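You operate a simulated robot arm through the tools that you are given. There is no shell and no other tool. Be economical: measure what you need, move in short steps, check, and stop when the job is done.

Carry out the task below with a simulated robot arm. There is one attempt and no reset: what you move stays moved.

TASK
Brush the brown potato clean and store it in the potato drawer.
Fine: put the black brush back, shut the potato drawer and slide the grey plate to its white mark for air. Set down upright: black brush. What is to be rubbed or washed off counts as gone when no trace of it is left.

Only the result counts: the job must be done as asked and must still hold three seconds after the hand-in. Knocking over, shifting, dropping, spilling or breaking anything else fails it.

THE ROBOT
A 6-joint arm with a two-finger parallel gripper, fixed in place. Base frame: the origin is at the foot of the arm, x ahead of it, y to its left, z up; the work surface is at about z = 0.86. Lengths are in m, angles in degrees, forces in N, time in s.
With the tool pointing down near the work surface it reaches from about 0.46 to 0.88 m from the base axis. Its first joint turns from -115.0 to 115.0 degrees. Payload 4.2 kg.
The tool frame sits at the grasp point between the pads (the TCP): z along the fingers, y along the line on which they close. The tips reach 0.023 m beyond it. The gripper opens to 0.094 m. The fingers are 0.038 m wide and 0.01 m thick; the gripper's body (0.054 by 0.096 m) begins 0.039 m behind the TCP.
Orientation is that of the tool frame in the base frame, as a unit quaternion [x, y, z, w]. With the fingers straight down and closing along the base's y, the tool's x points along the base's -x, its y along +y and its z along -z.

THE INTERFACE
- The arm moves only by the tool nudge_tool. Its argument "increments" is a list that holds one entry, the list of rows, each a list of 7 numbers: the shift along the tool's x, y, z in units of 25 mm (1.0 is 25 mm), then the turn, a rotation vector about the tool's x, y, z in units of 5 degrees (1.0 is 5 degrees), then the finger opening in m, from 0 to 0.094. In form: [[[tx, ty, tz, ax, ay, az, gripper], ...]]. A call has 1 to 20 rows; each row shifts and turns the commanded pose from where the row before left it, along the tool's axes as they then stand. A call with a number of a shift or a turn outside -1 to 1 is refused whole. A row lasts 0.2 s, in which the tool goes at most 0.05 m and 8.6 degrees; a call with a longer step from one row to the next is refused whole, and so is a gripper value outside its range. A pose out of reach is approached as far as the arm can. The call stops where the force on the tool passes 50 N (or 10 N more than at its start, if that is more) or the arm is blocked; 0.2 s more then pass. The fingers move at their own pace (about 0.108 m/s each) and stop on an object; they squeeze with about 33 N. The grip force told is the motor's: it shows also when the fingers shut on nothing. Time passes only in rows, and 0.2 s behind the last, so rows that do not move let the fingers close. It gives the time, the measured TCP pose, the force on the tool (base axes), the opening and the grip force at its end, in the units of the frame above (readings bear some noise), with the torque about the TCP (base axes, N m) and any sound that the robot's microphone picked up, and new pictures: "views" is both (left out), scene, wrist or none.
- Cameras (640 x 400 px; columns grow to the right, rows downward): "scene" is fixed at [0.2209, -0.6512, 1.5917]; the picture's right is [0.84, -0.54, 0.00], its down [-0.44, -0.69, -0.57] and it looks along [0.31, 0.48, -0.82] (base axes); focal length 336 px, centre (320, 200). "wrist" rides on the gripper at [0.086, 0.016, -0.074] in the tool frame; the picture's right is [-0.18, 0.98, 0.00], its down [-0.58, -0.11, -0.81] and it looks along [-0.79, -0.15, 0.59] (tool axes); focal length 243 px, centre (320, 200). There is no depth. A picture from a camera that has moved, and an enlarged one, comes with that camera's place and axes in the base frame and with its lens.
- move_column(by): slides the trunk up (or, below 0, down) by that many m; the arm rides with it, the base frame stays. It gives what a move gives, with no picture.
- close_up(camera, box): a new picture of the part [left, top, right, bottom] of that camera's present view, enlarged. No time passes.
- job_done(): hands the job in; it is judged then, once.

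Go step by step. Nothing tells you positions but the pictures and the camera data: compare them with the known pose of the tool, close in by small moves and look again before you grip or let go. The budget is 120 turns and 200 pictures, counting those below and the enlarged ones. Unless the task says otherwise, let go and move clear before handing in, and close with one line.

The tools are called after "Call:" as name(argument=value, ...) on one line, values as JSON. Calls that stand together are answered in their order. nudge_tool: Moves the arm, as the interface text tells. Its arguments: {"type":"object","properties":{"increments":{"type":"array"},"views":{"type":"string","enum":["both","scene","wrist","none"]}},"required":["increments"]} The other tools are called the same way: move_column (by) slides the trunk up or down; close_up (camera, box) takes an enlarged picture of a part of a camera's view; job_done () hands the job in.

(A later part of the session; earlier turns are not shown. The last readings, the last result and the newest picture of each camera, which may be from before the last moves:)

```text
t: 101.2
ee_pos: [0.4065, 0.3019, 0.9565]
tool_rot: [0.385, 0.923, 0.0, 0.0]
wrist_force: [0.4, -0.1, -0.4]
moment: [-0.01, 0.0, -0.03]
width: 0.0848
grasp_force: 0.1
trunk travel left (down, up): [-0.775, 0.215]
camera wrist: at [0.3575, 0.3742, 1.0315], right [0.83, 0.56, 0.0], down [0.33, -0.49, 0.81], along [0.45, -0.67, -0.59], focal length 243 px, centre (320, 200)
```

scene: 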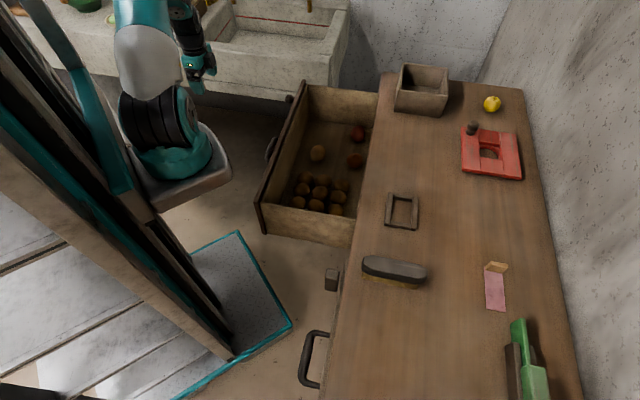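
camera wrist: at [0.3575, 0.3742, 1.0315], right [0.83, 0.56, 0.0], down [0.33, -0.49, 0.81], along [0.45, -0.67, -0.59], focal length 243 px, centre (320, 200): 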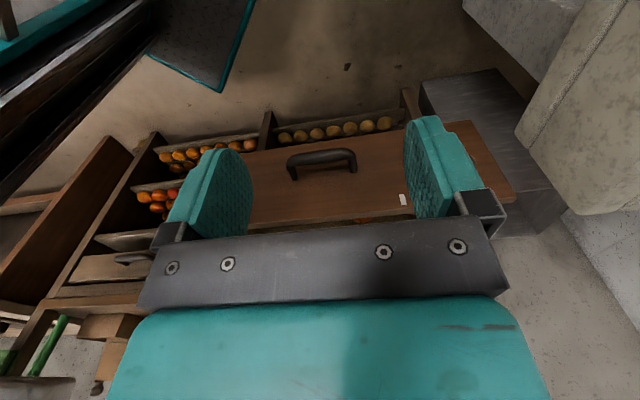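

I see the drawer front's handle and a white mark near one end. I'll shift toward that end and lower for a clear view.

Call:
nudge_tool(increments=[[[0.3, 0.95, 0.8, 0, 0, 0, 0.094], [0.3, 0.95, 0.8, 0, 0, 0, 0.094], [0.3, 0.95, 0.8, 0, 0, 0, 0.094], [0.3, 0.95, 0.8, 0, 0, 0, 0.094], [0.3, 0.95, 0.8, 0, 0, 0, 0.094], [0, 0, 0, 0, 0, 0, 0.094]]], views="wrist")

Call:
close_up(camera="wrist", box=[160, 60, 520, 240])

```text
t: 102.6
ee_pos: [0.4642, 0.412, 0.8556]
tool_rot: [0.384, 0.923, 0.0, -0.001]
wrist_force: [-0.1, 0.3, -0.7]
moment: [-0.01, -0.01, -0.04]
width: 0.094
grasp_force: 0.0
trunk travel left (down, up): [-0.775, 0.215]
camera wrist: at [0.4161, 0.4851, 0.9312], right [0.83, 0.56, 0.0], down [0.33, -0.49, 0.81], along [0.45, -0.67, -0.59], focal length 243 px, centre (320, 200)
```

wrist: 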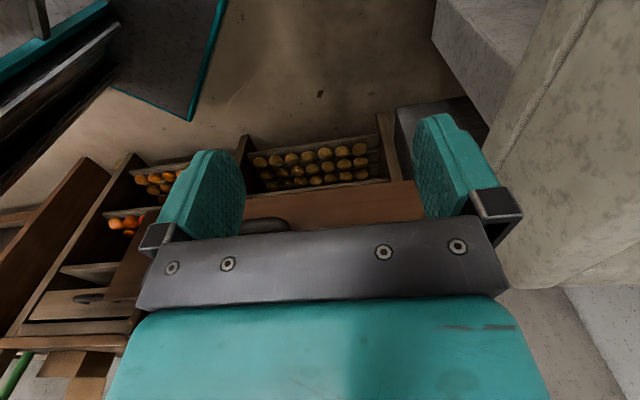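

```text
1.78 times, centred on (340, 150) of wrist
camera zoom: at [0.4161, 0.4851, 0.9312], right [0.83, 0.56, 0.0], down [0.33, -0.49, 0.81], along [0.45, -0.67, -0.59], focal length 431 px, centre (284, 289)
```

zoom: 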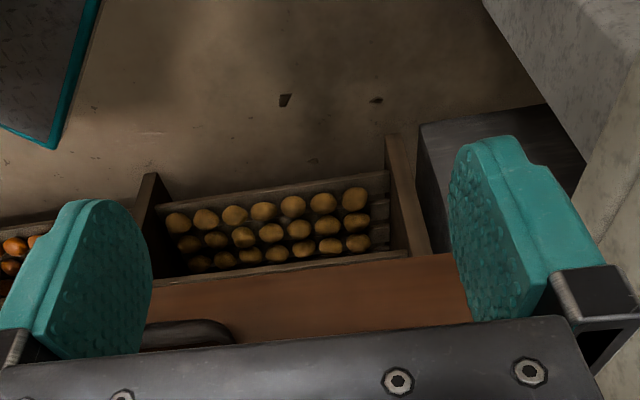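

The camera must be higher and nearer to see the front face. I'll adjust.

Call:
nudge_tool(increments=[[[-0.8, 0.3, -0.8, 0, 0, 0, 0.094], [-0.8, 0.3, -0.8, 0, 0, 0, 0.094], [-0.8, 0.3, -0.8, 0, 0, 0, 0.094], [-0.8, 0.3, -0.8, 0, 0, 0, 0.094], [0, 0, -0.8, 0, 0, 0, 0.094], [0, 0, -0.8, 0, 0, 0, 0.094], [0, 0, 0, 0, 0, 0, 0.094]]], views="wrist")

Call:
close_up(camera="wrist", box=[160, 60, 520, 240])

```text
t: 104.2
ee_pos: [0.5408, 0.3756, 0.9757]
tool_rot: [0.384, 0.923, 0.0, 0.0]
wrist_force: [0.5, 1.4, -0.2]
moment: [0.01, 0.02, 0.0]
width: 0.0941
grasp_force: 0.0
trunk travel left (down, up): [-0.775, 0.215]
camera wrist: at [0.4933, 0.449, 1.0506], right [0.83, 0.56, 0.0], down [0.33, -0.49, 0.81], along [0.45, -0.67, -0.59], focal length 243 px, centre (320, 200)
```

wrist: 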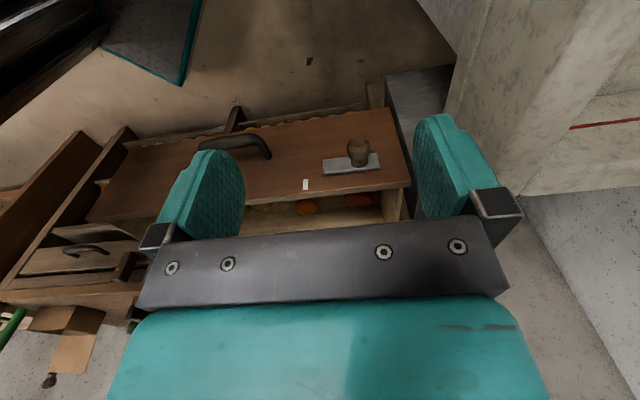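

```text
1.78 times, centred on (340, 150) of wrist
camera zoom: at [0.4933, 0.449, 1.0506], right [0.83, 0.56, 0.0], down [0.33, -0.49, 0.81], along [0.45, -0.67, -0.59], focal length 431 px, centre (284, 289)
```

zoom: 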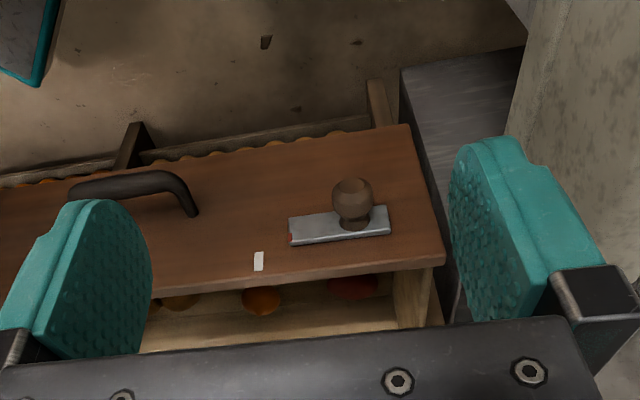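

I now see the grey plate with a brown knob on the drawer front and a red index at its left end. The white mark is about 3 cm toward -e. I'll slide the plate first, while it's within reach, so I'll approach the knob from above.

Call:
nudge_tool(increments=[[[-0.886, 0.157, 0.543, 0, 0, 0, 0.094], [-0.886, 0.157, 0.543, 0, 0, 0, 0.094], [-0.886, 0.157, 0.543, 0, 0, 0, 0.094], [-0.886, 0.157, 0.543, 0, 0, 0, 0.094], [-0.886, 0.157, 0.543, 0, 0, 0, 0.094], [-0.886, 0.157, 0.543, 0, 0, 0, 0.094], [-0.886, 0.157, 0.543, 0, 0, 0, 0.094], [0, 0, 0, 0, 0, 0, 0.094]]])

Call:
close_up(camera="wrist", box=[220, 0, 420, 140])

Call:
close_up(camera="scene", box=[250, 60, 350, 160])

```text
t: 106.0
ee_pos: [0.67, 0.2852, 0.8815]
tool_rot: [0.384, 0.923, 0.0, 0.001]
wrist_force: [-0.3, -0.1, 0.3]
moment: [0.01, 0.01, 0.0]
width: 0.0943
grasp_force: 0.1
trunk travel left (down, up): [-0.775, 0.215]
camera wrist: at [0.6217, 0.3581, 0.9562], right [0.83, 0.56, 0.0], down [0.33, -0.49, 0.81], along [0.45, -0.67, -0.59], focal length 243 px, centre (320, 200)
```

scene: 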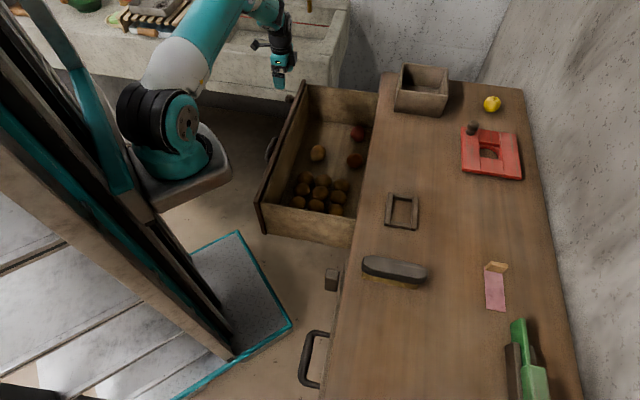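
wrist: 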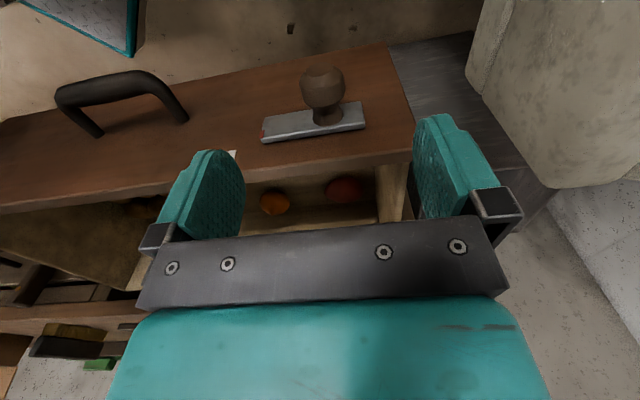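

```text
2.86 times, centred on (320, 70) of wrist
camera zoom: at [0.6217, 0.3581, 0.9562], right [0.83, 0.56, 0.0], down [0.33, -0.49, 0.81], along [0.45, -0.67, -0.59], focal length 693 px, centre (320, 571)
```

zoom: 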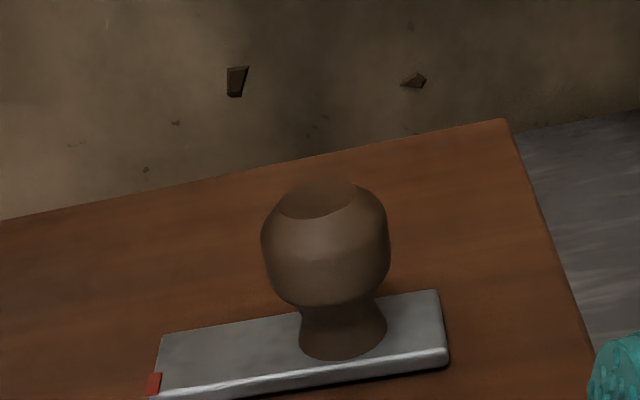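

```text
4.00 times, centred on (300, 110) of scene
camera zoom: at [0.2209, -0.6512, 1.5917], right [0.84, -0.54, 0.0], down [-0.44, -0.69, -0.57], along [0.31, 0.48, -0.82], focal length 1343 px, centre (400, 560)
```

zoom: 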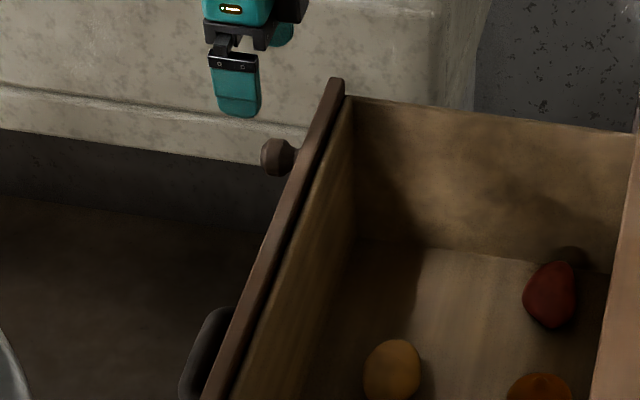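

The knob is centred between the fingers at about e = 0.675, n = -0.284, z = 0.77. I'll lower around it.

Call:
nudge_tool(increments=[[[-0.1, 0, 0.8, 0, 0, 0, 0.094], [-0.1, 0, 0.8, 0, 0, 0, 0.094], [-0.1, 0, 0.8, 0, 0, 0, 0.094], [-0.1, 0, 0.8, 0, 0, 0, 0.094], [-0.1, 0, 0.8, 0, 0, 0, 0.094], [0, 0, 0, 0, 0, 0, 0.094]]])

Call:
close_up(camera="scene", box=[250, 60, 350, 160])

```text
t: 107.4
ee_pos: [0.6776, 0.2774, 0.7804]
tool_rot: [0.384, 0.923, 0.0, 0.0]
wrist_force: [0.1, -0.7, 0.5]
moment: [-0.04, -0.02, 0.0]
width: 0.0939
grasp_force: 0.1
trunk travel left (down, up): [-0.775, 0.215]
camera wrist: at [0.6293, 0.35, 0.856], right [0.83, 0.56, 0.0], down [0.33, -0.49, 0.81], along [0.45, -0.67, -0.59], focal length 243 px, centre (320, 200)
```

scene: 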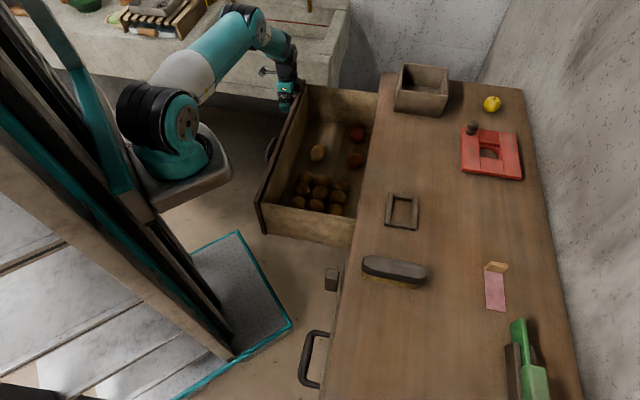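
wrist: 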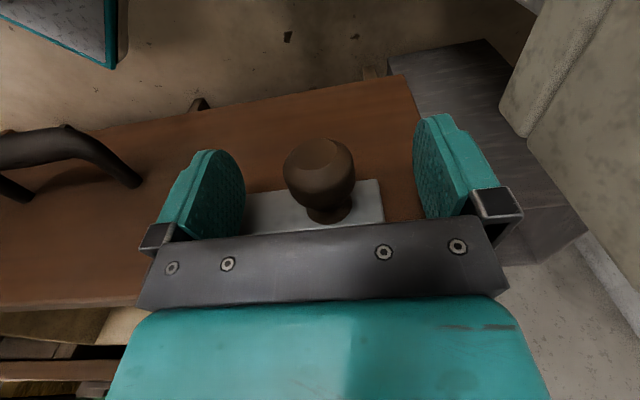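

```text
4.00 times, centred on (300, 110) of scene
camera zoom: at [0.2209, -0.6512, 1.5917], right [0.84, -0.54, 0.0], down [-0.44, -0.69, -0.57], along [0.31, 0.48, -0.82], focal length 1343 px, centre (400, 560)
```

zoom: 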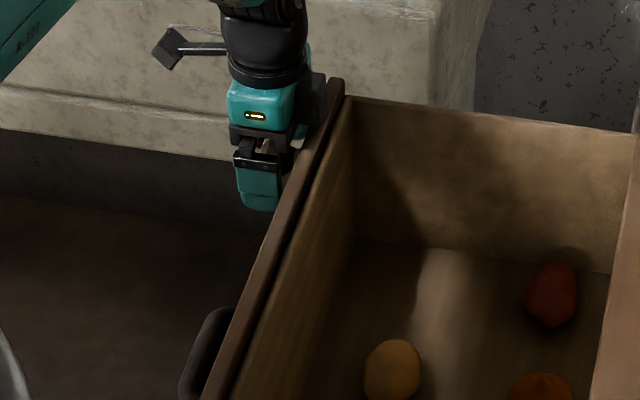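

The knob head is right at the grasp point. I'll close on it.

Call:
nudge_tool(increments=[[[0, 0, 0, 0, 0, 0, 0.02], [0, 0, 0, 0, 0, 0, 0.02], [0, 0, 0, 0, 0, 0, 0.02], [0, 0, 0, 0, 0, 0, 0.02]]], views="wrist")

Call:
close_up(camera="wrist", box=[180, 110, 420, 310])

```text
t: 108.4
ee_pos: [0.6777, 0.2762, 0.7813]
tool_rot: [0.384, 0.923, 0.0, 0.0]
wrist_force: [-1.0, -1.2, -1.3]
moment: [0.0, -0.02, 0.72]
width: 0.0328
grasp_force: 45.3
trunk travel left (down, up): [-0.775, 0.215]
camera wrist: at [0.6292, 0.35, 0.8562], right [0.83, 0.56, 0.0], down [0.33, -0.49, 0.81], along [0.45, -0.67, -0.59], focal length 243 px, centre (320, 200)
```

wrist: 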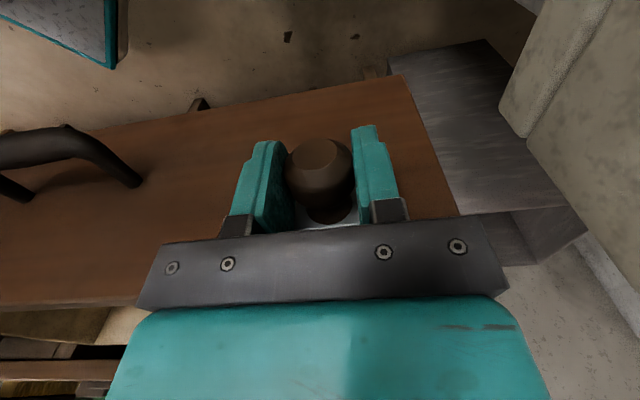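

```text
2.00 times, centred on (300, 210) of wrist
camera zoom: at [0.6292, 0.35, 0.8562], right [0.83, 0.56, 0.0], down [0.33, -0.49, 0.81], along [0.45, -0.67, -0.59], focal length 485 px, centre (360, 180)
```

zoom: 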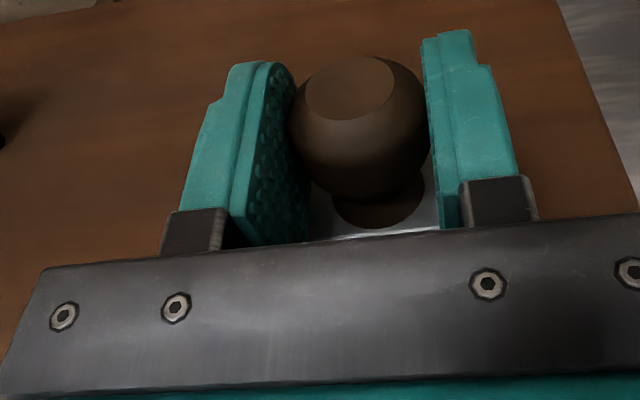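

Gripped. I'll slide it 15 mm toward -e and watch the force.

Call:
nudge_tool(increments=[[[0, -0.15, 0, 0, 0, 0, 0.02], [0, -0.15, 0, 0, 0, 0, 0.02], [0, -0.15, 0, 0, 0, 0, 0.02], [0, -0.15, 0, 0, 0, 0, 0.02], [0, 0, 0, 0, 0, 0, 0.02]]], views="wrist")

```text
t: 109.6
ee_pos: [0.6676, 0.2666, 0.7806]
tool_rot: [0.385, 0.923, -0.001, 0.001]
wrist_force: [1.9, -1.1, -3.9]
moment: [0.1, 0.08, 0.8]
width: 0.033
grasp_force: 45.8
trunk travel left (down, up): [-0.775, 0.215]
camera wrist: at [0.6189, 0.3399, 0.8562], right [0.83, 0.56, 0.0], down [0.33, -0.49, 0.81], along [0.45, -0.67, -0.59], focal length 243 px, centre (320, 200)
```

wrist: 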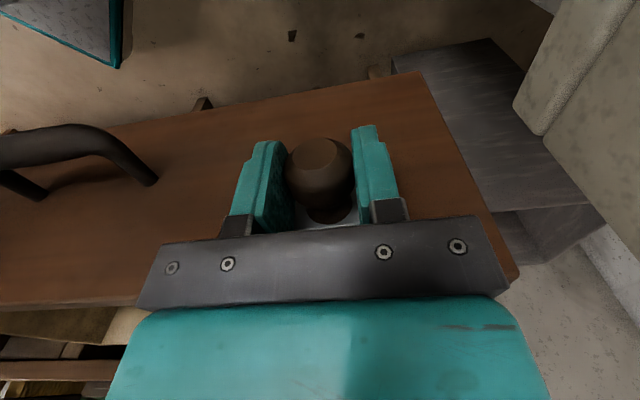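

It slides freely. I'll move 9 mm more, then release and check how far is left.

Call:
nudge_tool(increments=[[[0, -0.18, 0, 0, 0, 0, 0.02], [0, -0.18, 0, 0, 0, 0, 0.02], [0, 0, 0, 0, 0, 0, 0.02], [0, 0, 0, 0, 0, 0, 0.094], [0, 0, 0, 0, 0, 0, 0.094], [0, 0, 0, 0, 0, 0, 0.094], [0.1, 0, -0.8, 0, 0, 0, 0.094], [0.2, 0, -0.8, 0, 0, 0, 0.094], [0.2, 0, -0.8, 0, 0, 0, 0.094], [0.2, 0, -0.8, 0, 0, 0, 0.094], [0.2, 0, -0.8, 0, 0, 0, 0.094], [0.2, -0.5, -0.8, 0, 0, 0, 0.094], [0, -0.5, -0.8, 0, 0, 0, 0.094], [0, 0, 0, 0, 0, 0, 0.094]]], views="wrist")

Call:
close_up(camera="wrist", box=[230, 70, 400, 210])

```text
t: 112.6
ee_pos: [0.6259, 0.2611, 0.9203]
tool_rot: [0.385, 0.923, -0.001, 0.0]
wrist_force: [0.8, -0.1, -0.2]
moment: [-0.02, -0.02, 0.0]
width: 0.094
grasp_force: 0.2
trunk travel left (down, up): [-0.775, 0.215]
camera wrist: at [0.5774, 0.3339, 0.9955], right [0.83, 0.56, 0.0], down [0.33, -0.49, 0.81], along [0.45, -0.67, -0.59], focal length 243 px, centre (320, 200)
```

wrist: 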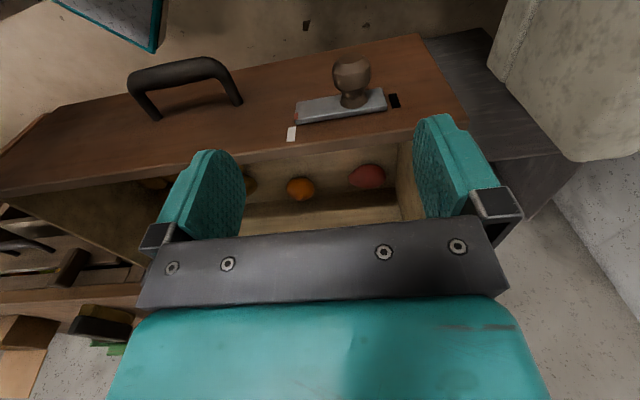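

```text
2.86 times, centred on (315, 140) of wrist
camera zoom: at [0.5774, 0.3339, 0.9955], right [0.83, 0.56, 0.0], down [0.33, -0.49, 0.81], along [0.45, -0.67, -0.59], focal length 693 px, centre (334, 371)
```

zoom: 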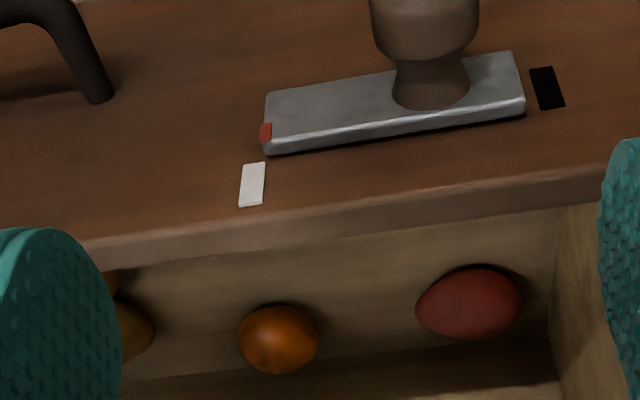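

A black vent slot is now exposed, and about 5.7 mm remain between the red index and the white mark. I'll re-grip and slide that last bit.

Call:
nudge_tool(increments=[[[0, 0.5, 0.8, 0, 0, 0, 0.094], [-0.2, 0.5, 0.8, 0, 0, 0, 0.094], [-0.2, 0, 0.8, 0, 0, 0, 0.094], [-0.2, 0, 0.8, 0, 0, 0, 0.094], [-0.2, 0, 0.8, 0, 0, 0, 0.094], [-0.2, 0, 0.8, 0, 0, 0, 0.094], [-0.1, 0, 0.8, 0, 0, 0, 0.094], [0, 0, 0, 0, 0, 0, 0.094], [0, 0, 0, 0, 0, 0, 0.02], [0, 0, 0, 0, 0, 0, 0.02], [0, 0, 0, 0, 0, 0, 0.02], [0, 0, 0, 0, 0, 0, 0.02]]], views="wrist")

```text
t: 115.2
ee_pos: [0.6587, 0.2581, 0.7798]
tool_rot: [0.384, 0.923, 0.0, 0.0]
wrist_force: [0.6, -0.8, -1.4]
moment: [-0.07, -0.08, 0.67]
width: 0.033
grasp_force: 44.7
trunk travel left (down, up): [-0.775, 0.215]
camera wrist: at [0.6106, 0.3316, 0.8552], right [0.83, 0.56, 0.0], down [0.33, -0.49, 0.81], along [0.45, -0.67, -0.59], focal length 243 px, centre (320, 200)
```

wrist: 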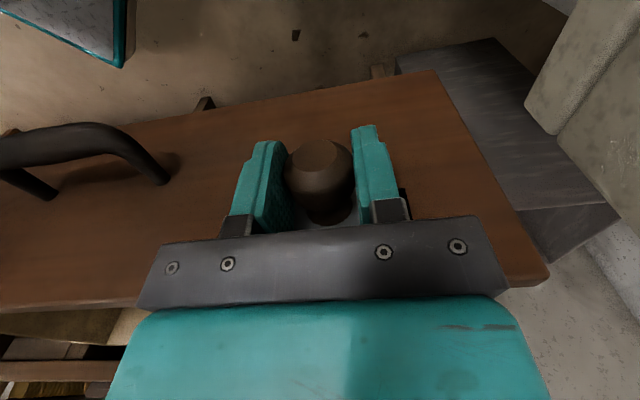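

Call:
nudge_tool(increments=[[[0, -0.115, 0, 0, 0, 0, 0.02], [0, -0.115, 0, 0, 0, 0, 0.02], [0, 0, 0, 0, 0, 0, 0.02], [0, 0, 0, 0, 0, 0, 0.094], [0, 0, 0, 0, 0, 0, 0.094], [0, 0, 0, 0, 0, 0, 0.094], [0.1, 0, -0.8, 0, 0, 0, 0.094], [0.2, 0, -0.8, 0, 0, 0, 0.094], [0.2, 0, -0.8, 0, 0, 0, 0.094], [0.2, 0, -0.8, 0, 0, 0, 0.094], [0.2, 0, -0.8, 0, 0, 0, 0.094], [0.2, -0.5, -0.8, 0, 0, 0, 0.094], [0, -0.5, -0.8, 0, 0, 0, 0.094], [0, 0, 0, 0, 0, 0, 0.094]]], views="none")

Call:
close_up(camera="wrist", box=[230, 70, 400, 210])

Call:
close_up(camera="wrist", box=[265, 85, 345, 145])

```text
t: 118.2
ee_pos: [0.6209, 0.2561, 0.9205]
tool_rot: [0.385, 0.923, 0.001, 0.0]
wrist_force: [0.6, 0.8, 0.9]
moment: [-0.01, 0.08, 0.03]
width: 0.0939
grasp_force: 0.1
trunk travel left (down, up): [-0.775, 0.215]
```

```text
2.86 times, centred on (315, 140) of wrist
camera zoom: at [0.5712, 0.3291, 0.9961], right [0.83, 0.56, 0.0], down [0.33, -0.49, 0.81], along [0.45, -0.67, -0.59], focal length 693 px, centre (334, 371)
```

zoom: 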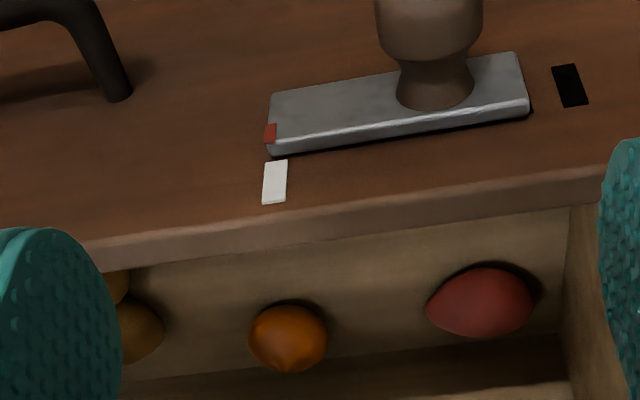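

```text
6.67 times, centred on (305, 115) of wrist
camera zoom: at [0.5712, 0.3291, 0.9961], right [0.83, 0.56, 0.0], down [0.33, -0.49, 0.81], along [0.45, -0.67, -0.59], focal length 1618 px, centre (420, 767)
```

zoom: 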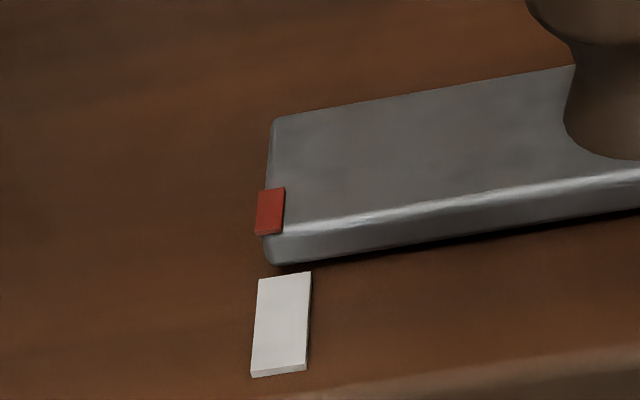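

The red index now sits within the white mark, within about 1 mm of its centre. Next I'll shut the drawer by pushing on the handle (e ≈ 0.46, z ≈ 0.725) with closed fingers, going round in front of it first.

Call:
nudge_tool(increments=[[[0.9, 0, 0, 0, 0, 0, 0.0], [0.9, 0, 0, 0, 0, 0, 0.0], [0.8, 0, 0, 0, 0, 0, 0.0], [0, -0.92, 0, 0, 0, 0, 0.0], [0, -0.92, 0, 0, 0, 0, 0.0], [0, -0.92, 0, 0, 0, 0, 0.0], [0, -0.92, 0, 0, 0, 0, 0.0], [0, -0.92, 0, 0, 0, 0, 0.0], [0, -0.92, 0, 0, 0, 0, 0.0], [0, -0.92, 0, 0, 0, 0, 0.0], [0, 0, 0.9, 0, 0, 0, 0.0], [0, 0, 0.9, 0, 0, 0, 0.0], [0, 0, 0.9, 0, 0, 0, 0.0], [0, 0, 0, 0, 0, 0, 0.0]]])

```text
t: 121.2
ee_pos: [0.46, 0.1906, 0.8538]
tool_rot: [0.384, 0.923, 0.001, 0.0]
wrist_force: [-0.5, 0.6, -0.8]
moment: [-0.01, 0.0, 0.0]
width: 0.0001
grasp_force: 33.1
trunk travel left (down, up): [-0.775, 0.215]
camera wrist: at [0.4111, 0.2643, 0.9287], right [0.83, 0.56, 0.0], down [0.33, -0.49, 0.81], along [0.45, -0.67, -0.59], focal length 243 px, centre (320, 200)
```

scene: 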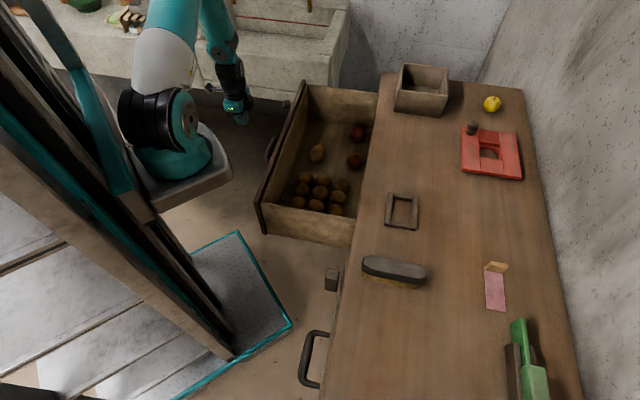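
wrist: 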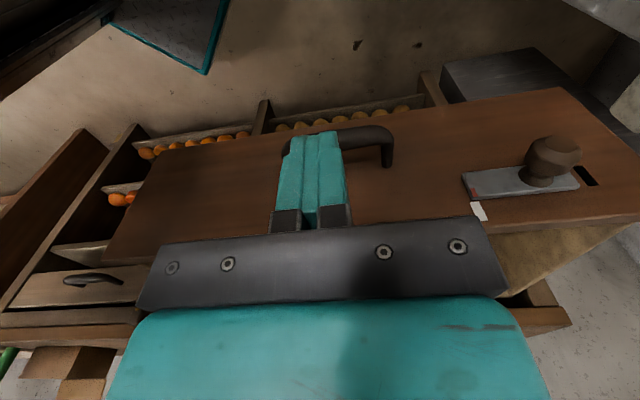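

The fingers are in front of the handle's middle. I'll descend to handle height.

Call:
nudge_tool(increments=[[[0, 0, 0.95, 0, 0, 0, 0.0], [0, 0, 0.95, 0, 0, 0, 0.0], [0, 0, 0.95, 0, 0, 0, 0.0], [0, 0, 0.95, 0, 0, 0, 0.0], [0, 0, 0.95, 0, 0, 0, 0.0], [0, 0, 0, 0, 0, 0, 0.0]]])

Call:
close_up(camera="scene", box=[190, 70, 350, 230])

```text
t: 122.6
ee_pos: [0.4609, 0.1902, 0.7327]
tool_rot: [0.384, 0.923, 0.0, 0.001]
wrist_force: [0.7, -0.2, -1.0]
moment: [0.02, 0.02, -0.01]
width: 0.0
grasp_force: 33.0
trunk travel left (down, up): [-0.775, 0.215]
camera wrist: at [0.4124, 0.2628, 0.8082], right [0.83, 0.56, 0.0], down [0.33, -0.49, 0.81], along [0.45, -0.67, -0.59], focal length 243 px, centre (320, 200)
```

scene: 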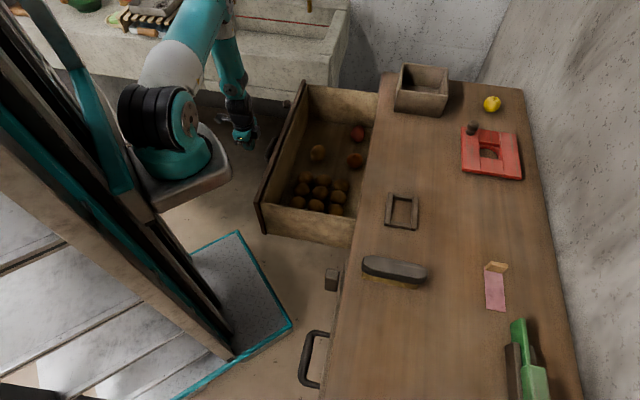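
wrist: 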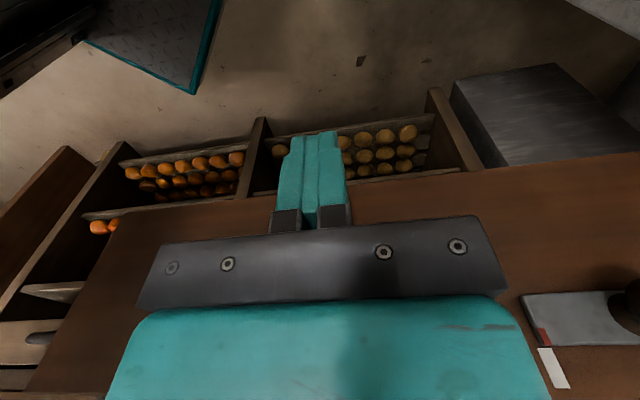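

```text
2.50 times, centred on (270, 150) of scene
camera zoom: at [0.2209, -0.6512, 1.5917], right [0.84, -0.54, 0.0], down [-0.44, -0.69, -0.57], along [0.31, 0.48, -0.82], focal length 839 px, centre (445, 325)
```

zoom: 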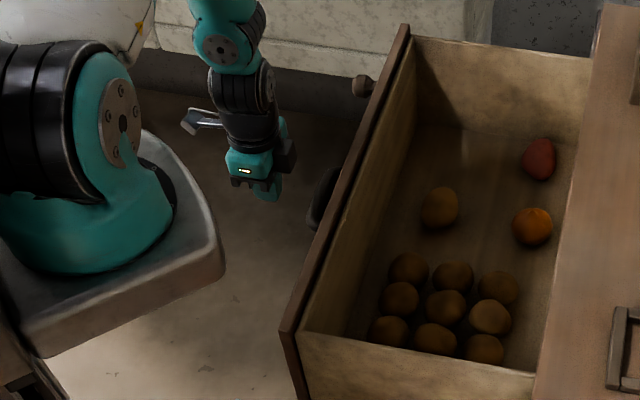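

Now I'll push gently toward the cabinet.

Call:
nudge_tool(increments=[[[-0.4, 0, 0, 0, 0, 0, 0.0], [-0.4, 0, 0, 0, 0, 0, 0.0], [-0.4, 0, 0, 0, 0, 0, 0.0], [-0.4, 0, 0, 0, 0, 0, 0.0], [-0.4, 0, 0, 0, 0, 0, 0.0], [-0.4, 0, 0, 0, 0, 0, 0.0], [-0.4, 0, 0, 0, 0, 0, 0.0], [-0.4, 0, 0, 0, 0, 0, 0.0], [-0.4, 0, 0, 0, 0, 0, 0.0], [-0.4, 0, 0, 0, 0, 0, 0.0]]])

Call:
close_up(camera="scene", box=[190, 70, 350, 230])

```text
t: 124.8
ee_pos: [0.5302, 0.1193, 0.7341]
tool_rot: [0.385, 0.923, 0.0, 0.0]
wrist_force: [0.8, -0.1, 0.5]
moment: [0.03, -0.02, 0.02]
width: 0.0
grasp_force: 33.4
trunk travel left (down, up): [-0.775, 0.215]
camera wrist: at [0.4819, 0.1927, 0.8087], right [0.83, 0.56, 0.0], down [0.33, -0.49, 0.81], along [0.45, -0.67, -0.59], focal length 243 px, centre (320, 200)
```

scene: 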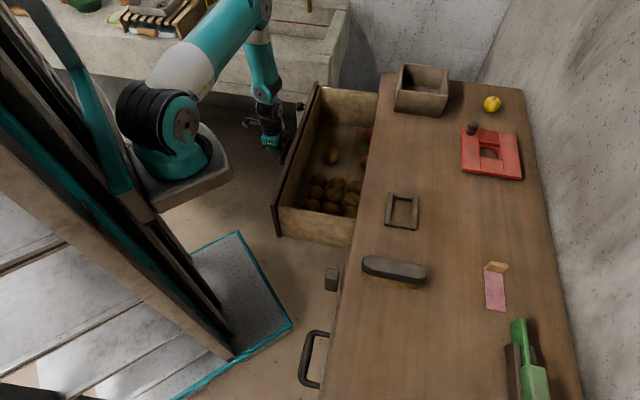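
wrist: 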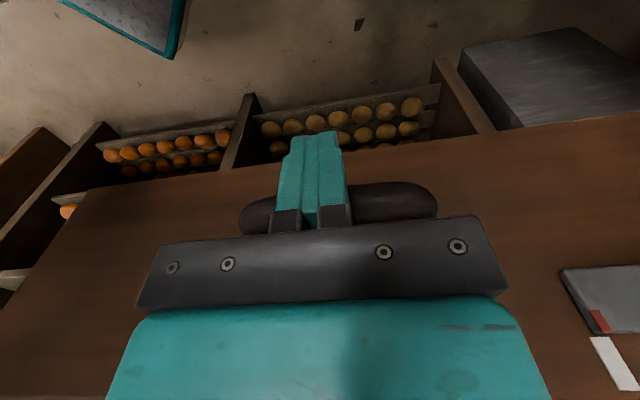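

```text
2.50 times, centred on (270, 150) of scene
camera zoom: at [0.2209, -0.6512, 1.5917], right [0.84, -0.54, 0.0], down [-0.44, -0.69, -0.57], along [0.31, 0.48, -0.82], focal length 839 px, centre (445, 325)
```

zoom: 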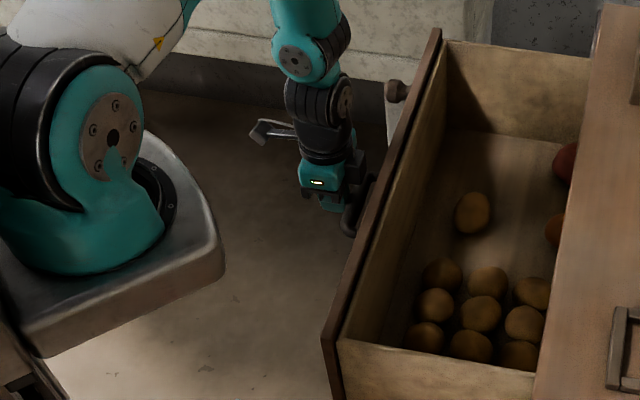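

The drawer moves smoothly and its contents stay still, so I'll continue.

Call:
nudge_tool(increments=[[[-0.4, 0, 0, 0, 0, 0, 0.0], [-0.4, 0, 0, 0, 0, 0, 0.0], [-0.4, 0, 0, 0, 0, 0, 0.0], [-0.4, 0, 0, 0, 0, 0, 0.0], [-0.4, 0, 0, 0, 0, 0, 0.0], [-0.4, 0, 0, 0, 0, 0, 0.0], [-0.4, 0, 0, 0, 0, 0, 0.0], [-0.4, 0, 0, 0, 0, 0, 0.0], [-0.4, 0, 0, 0, 0, 0, 0.0], [-0.4, 0, 0, 0, 0, 0, 0.0], [-0.4, 0, 0, 0, 0, 0, 0.0], [-0.4, 0, 0, 0, 0, 0, 0.0], [-0.4, 0, 0, 0, 0, 0, 0.0], [-0.4, 0, 0, 0, 0, 0, 0.0], [-0.4, 0, 0, 0, 0, 0, 0.0], [-0.4, 0, 0, 0, 0, 0, 0.0], [-0.4, 0, 0, 0, 0, 0, 0.0], [-0.4, 0, 0, 0, 0, 0, 0.0]]])

Call:
close_up(camera="scene", box=[250, 70, 410, 300])

```text
t: 128.6
ee_pos: [0.6577, -0.0092, 0.7339]
tool_rot: [0.384, 0.923, 0.0, 0.0]
wrist_force: [0.0, -0.2, -0.2]
moment: [-0.02, 0.0, -0.02]
width: 0.0
grasp_force: 32.7
trunk travel left (down, up): [-0.775, 0.215]
camera wrist: at [0.6089, 0.0648, 0.8088], right [0.83, 0.56, 0.0], down [0.33, -0.49, 0.81], along [0.45, -0.67, -0.59], focal length 243 px, centre (320, 200)
```

scene: 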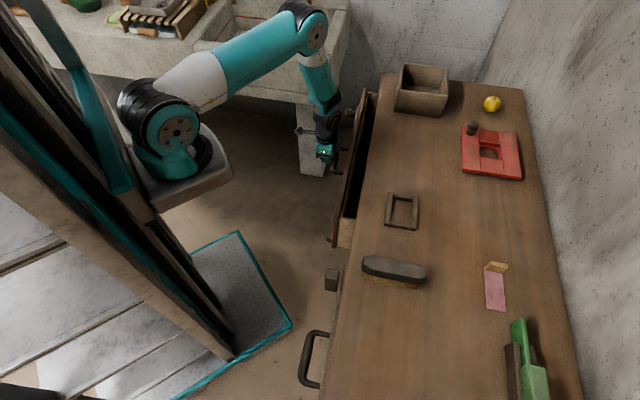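
wrist: 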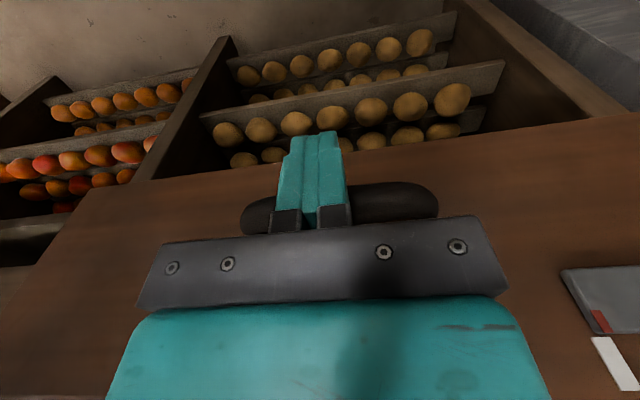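

```text
1.74 times, centred on (330, 185) of scene
camera zoom: at [0.2209, -0.6512, 1.5917], right [0.84, -0.54, 0.0], down [-0.44, -0.69, -0.57], along [0.31, 0.48, -0.82], focal length 584 px, centre (303, 226)
```

zoom: 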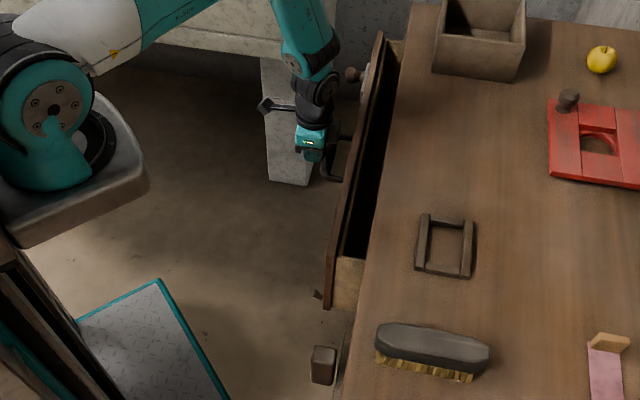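

A few centimetres remain. I'll push slowly until it stops.

Call:
nudge_tool(increments=[[[-0.3, 0, 0, 0, 0, 0, 0.0], [-0.3, 0, 0, 0, 0, 0, 0.0], [-0.3, 0, 0, 0, 0, 0, 0.0], [-0.3, 0, 0, 0, 0, 0, 0.0], [-0.3, 0, 0, 0, 0, 0, 0.0], [-0.3, 0, 0, 0, 0, 0, 0.0], [-0.2, 0, 0, 0, 0, 0, 0.0], [-0.2, 0, 0, 0, 0, 0, 0.0], [-0.2, 0, 0, 0, 0, 0, 0.0], [-0.2, 0, 0, 0, 0, 0, 0.0]]], views="scene")

Call:
close_up(camera="scene", box=[290, 70, 410, 260])

```text
t: 130.7
ee_pos: [0.6933, -0.045, 0.7346]
tool_rot: [0.38, 0.925, 0.002, -0.01]
wrist_force: [-13.5, 12.8, 21.3]
moment: [-0.31, -0.22, -0.06]
width: 0.0001
grasp_force: 33.7
trunk travel left (down, up): [-0.775, 0.215]
stopped in row 10: the force on the tool passed its limit at 58 N (the readings are from after the stop); the commanded pose is now the measured one
```

scene: 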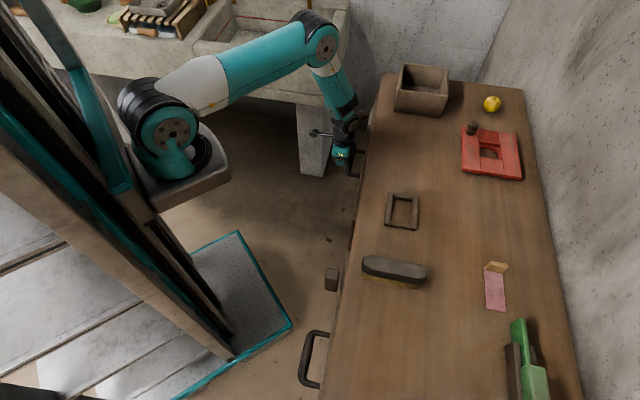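

```text
2.11 times, centred on (350, 165) of scene
camera zoom: at [0.2209, -0.6512, 1.5917], right [0.84, -0.54, 0.0], down [-0.44, -0.69, -0.57], along [0.31, 0.48, -0.82], focal length 707 px, centre (257, 274)
```

zoom: 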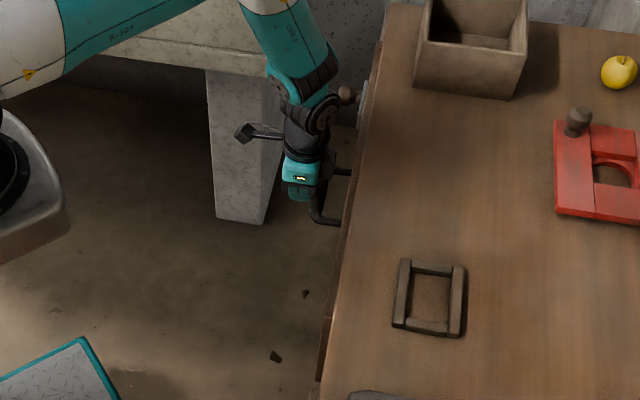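

It stopped at 58 N, so it's probably shut. I'll back off and inspect the gap.

Call:
nudge_tool(increments=[[[0.5, 0, 0, 0, 0, 0, 0.0], [0.8, 0, 0, 0, 0, 0, 0.0], [0.8, 0, 0, 0, 0, 0, 0.0], [0.8, 0, -0.8, 0, 0, 0, 0.0], [0.8, 0, -0.9, 0, 0, 0, 0.0], [0.5, 0, -0.9, 0, 0, 0, 0.0], [0, 0, -0.9, 0, 0, 0, 0.0], [0, 0, -0.9, 0, 0, 0, 0.0], [0, 0, -0.9, 0, 0, 0, 0.0], [0, 0, -0.9, 0, 0, 0, 0.0], [0, 0, -0.9, 0, 0, 0, 0.0], [0, 0, 0, 0, 0, 0, 0.0]]])

Call:
close_up(camera="wrist", box=[160, 40, 640, 240])

Call:
close_up(camera="scene", box=[310, 90, 410, 300])

```text
t: 133.2
ee_pos: [0.621, 0.0243, 0.9105]
tool_rot: [0.381, 0.924, 0.001, -0.009]
wrist_force: [-0.5, 0.0, 1.1]
moment: [-0.01, 0.02, 0.01]
width: 0.0
grasp_force: 33.5
trunk travel left (down, up): [-0.775, 0.215]
camera wrist: at [0.5738, 0.0971, 0.9871], right [0.82, 0.57, -0.01], down [0.35, -0.49, 0.8], along [0.45, -0.66, -0.6], focal length 243 px, centre (320, 200)
```

scene: 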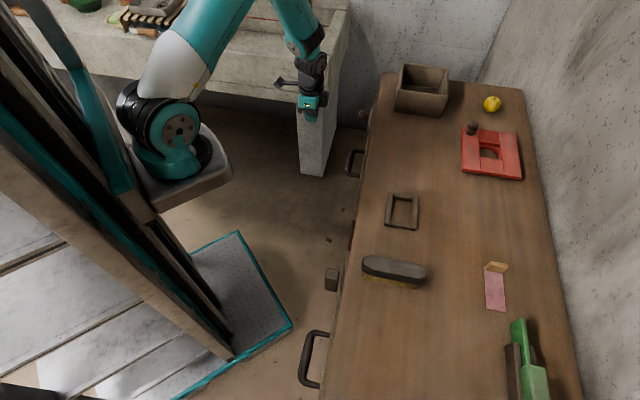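
wrist: 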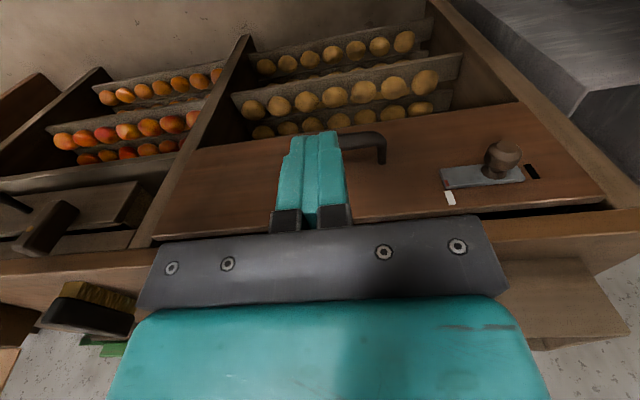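

```text
1.33 times, centred on (400, 140) of wrist
camera zoom: at [0.5738, 0.0971, 0.9871], right [0.82, 0.57, -0.01], down [0.35, -0.49, 0.8], along [0.45, -0.66, -0.6], focal length 324 px, centre (213, 280)
```

zoom: 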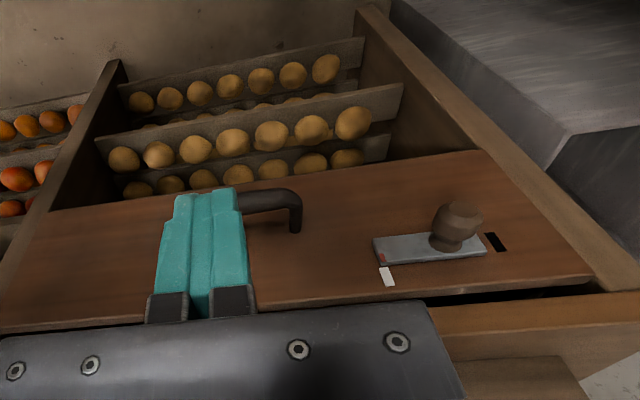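

```text
1.90 times, centred on (360, 195) of scene
camera zoom: at [0.2209, -0.6512, 1.5917], right [0.84, -0.54, 0.0], down [-0.44, -0.69, -0.57], along [0.31, 0.48, -0.82], focal length 640 px, centre (244, 210)
```

zoom: 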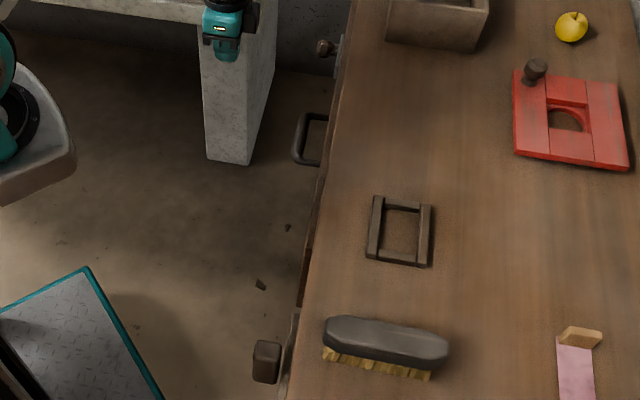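

Call:
close_up(camera="wrist", box=[480, 120, 640, 240])

Call:
close_up(camera="wrist", box=[80, 140, 280, 280])

Call:
close_up(camera="scene", box=[315, 170, 375, 300])

Call:
close_up(camera="scene", box=[330, 70, 400, 190])

```text
3.33 times, centred on (560, 180) of wrist
camera zoom: at [0.5738, 0.0971, 0.9871], right [0.82, 0.57, -0.01], down [0.35, -0.49, 0.8], along [0.45, -0.66, -0.6], focal length 809 px, centre (-480, 267)
```

zoom: 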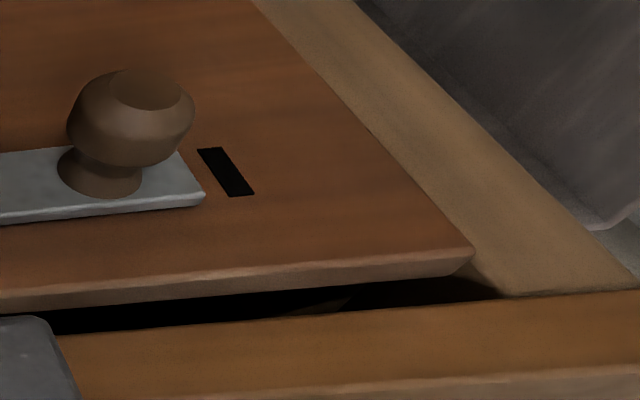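

```text
2.86 times, centred on (180, 210) of wrist
camera zoom: at [0.5738, 0.0971, 0.9871], right [0.82, 0.57, -0.01], down [0.35, -0.49, 0.8], along [0.45, -0.66, -0.6], focal length 693 px, centre (720, 171)
```

zoom: 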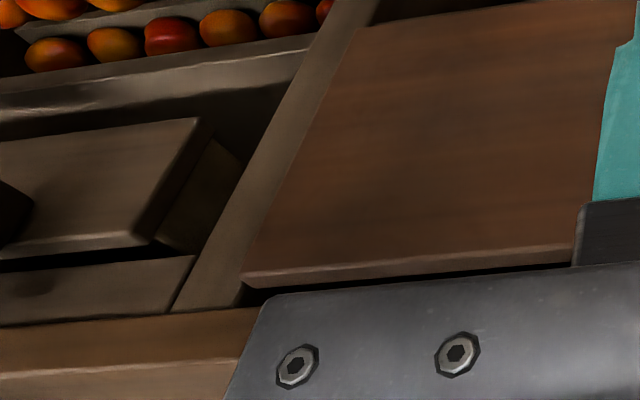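

```text
3.08 times, centred on (345, 235) of scene
camera zoom: at [0.2209, -0.6512, 1.5917], right [0.84, -0.54, 0.0], down [-0.44, -0.69, -0.57], along [0.31, 0.48, -0.82], focal length 1033 px, centre (243, 92)
```

zoom: 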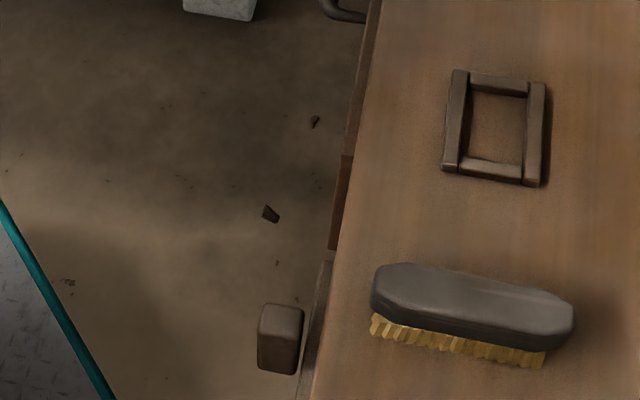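

```text
3.33 times, centred on (365, 130) of scene
camera zoom: at [0.2209, -0.6512, 1.5917], right [0.84, -0.54, 0.0], down [-0.44, -0.69, -0.57], along [0.31, 0.48, -0.82], focal length 1119 px, centre (170, 433)
```

zoom: 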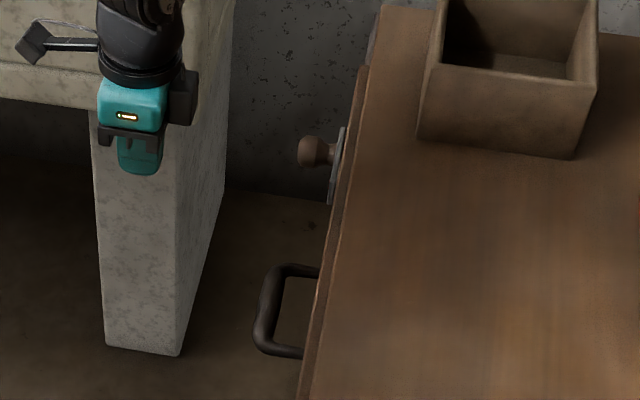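

It isn't clear whether the front is fully home. I'll turn the camera to look along the front from above.

Call:
nudge_tool(increments=[[[0, 0, -0.4, 0, 0, -1, 0.0], [0, 0, -0.4, 0, 0, -1, 0.0], [0, 0, 0, 0, 0, -1, 0.0], [0, 0, 0, 0, 0, -1, 0.0], [0, 0, 0, 0, 0, -1, 0.0], [0, 0, 0, 0, 0, -1, 0.0], [0, 0, 0, 0, 0, -1, 0.0], [0, 0, 0, 0, 0, -1, 0.0], [0, 0, 0, 0, 0, -1, 0.0], [0, 0, 0, 0, 0, -1, 0.0], [0, 0, 0, 0, 0, -1, 0.0], [0, 0, 0, 0, 0, -1, 0.0], [0, 0, 0, 0, 0, -1, 0.0], [0, 0, 0, 0, 0, -1, 0.0], [0, 0, 0, 0, 0, -1, 0.0], [0, 0, 0, 0, 0, -1, 0.0], [0, 0, 0, 0, 0, -1, 0.0], [0, 0, 0, 0, 0, -1, 0.0]]], views="none")

Call:
nudge_tool(increments=[[[0.72, -0.87, -0.2, 0, 0, 0, 0.09], [0.72, -0.87, -0.2, 0, 0, 0, 0.09], [0.72, -0.87, -0.2, 0, 0, 0, 0.09], [0.72, -0.87, -0.2, 0, 0, 0, 0.09], [0.72, -0.87, -0.2, 0, 0, 0, 0.09], [0.72, -0.87, -0.2, 0, 0, 0, 0.09], [0, 0, 0, 0, 0, 0, 0.09]]])

Call:
close_up(camera="wrist", box=[200, 0, 440, 220])

```text
t: 137.1
ee_pos: [0.6232, 0.0239, 0.932]
tool_rot: [-0.384, 0.923, 0.008, -0.005]
wrist_force: [-0.1, -0.1, 0.3]
moment: [-0.01, 0.03, 0.0]
width: 0.0002
grasp_force: 33.0
trunk travel left (down, up): [-0.775, 0.215]
```

```text
t: 138.7
ee_pos: [0.638, -0.1442, 0.9605]
tool_rot: [-0.386, 0.922, 0.007, -0.006]
wrist_force: [-0.6, -0.6, 0.1]
moment: [-0.01, -0.04, 0.02]
width: 0.0899
grasp_force: 0.1
trunk travel left (down, up): [-0.775, 0.215]
camera wrist: at [0.5682, -0.1947, 1.036], right [-0.57, 0.82, 0.02], down [0.5, 0.33, 0.8], along [0.65, 0.46, -0.6], focal length 243 px, centre (320, 200)
```

scene: 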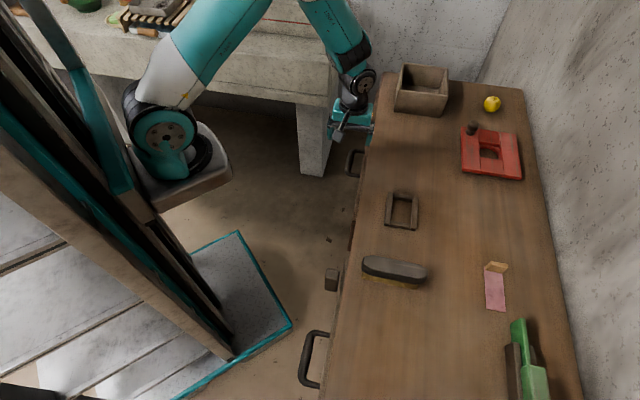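
wrist: 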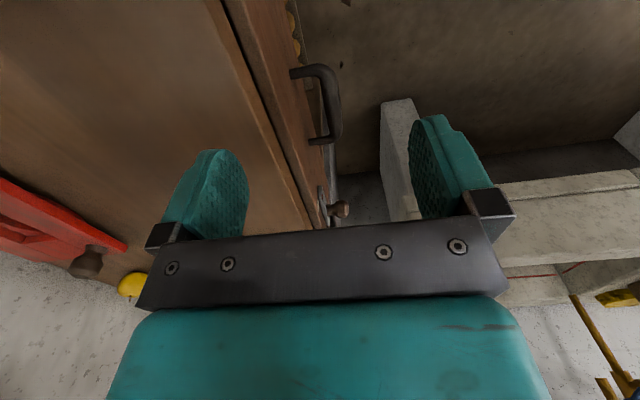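

```text
1.82 times, centred on (320, 110) of wrist
camera zoom: at [0.5682, -0.1947, 1.036], right [-0.57, 0.82, 0.02], down [0.5, 0.33, 0.8], along [0.65, 0.46, -0.6], focal length 441 px, centre (320, 364)
```

zoom: 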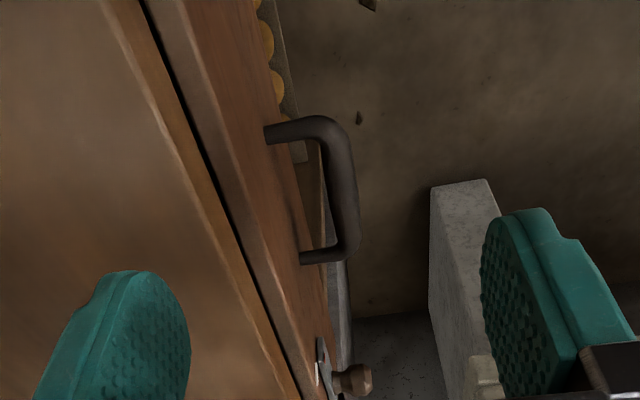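

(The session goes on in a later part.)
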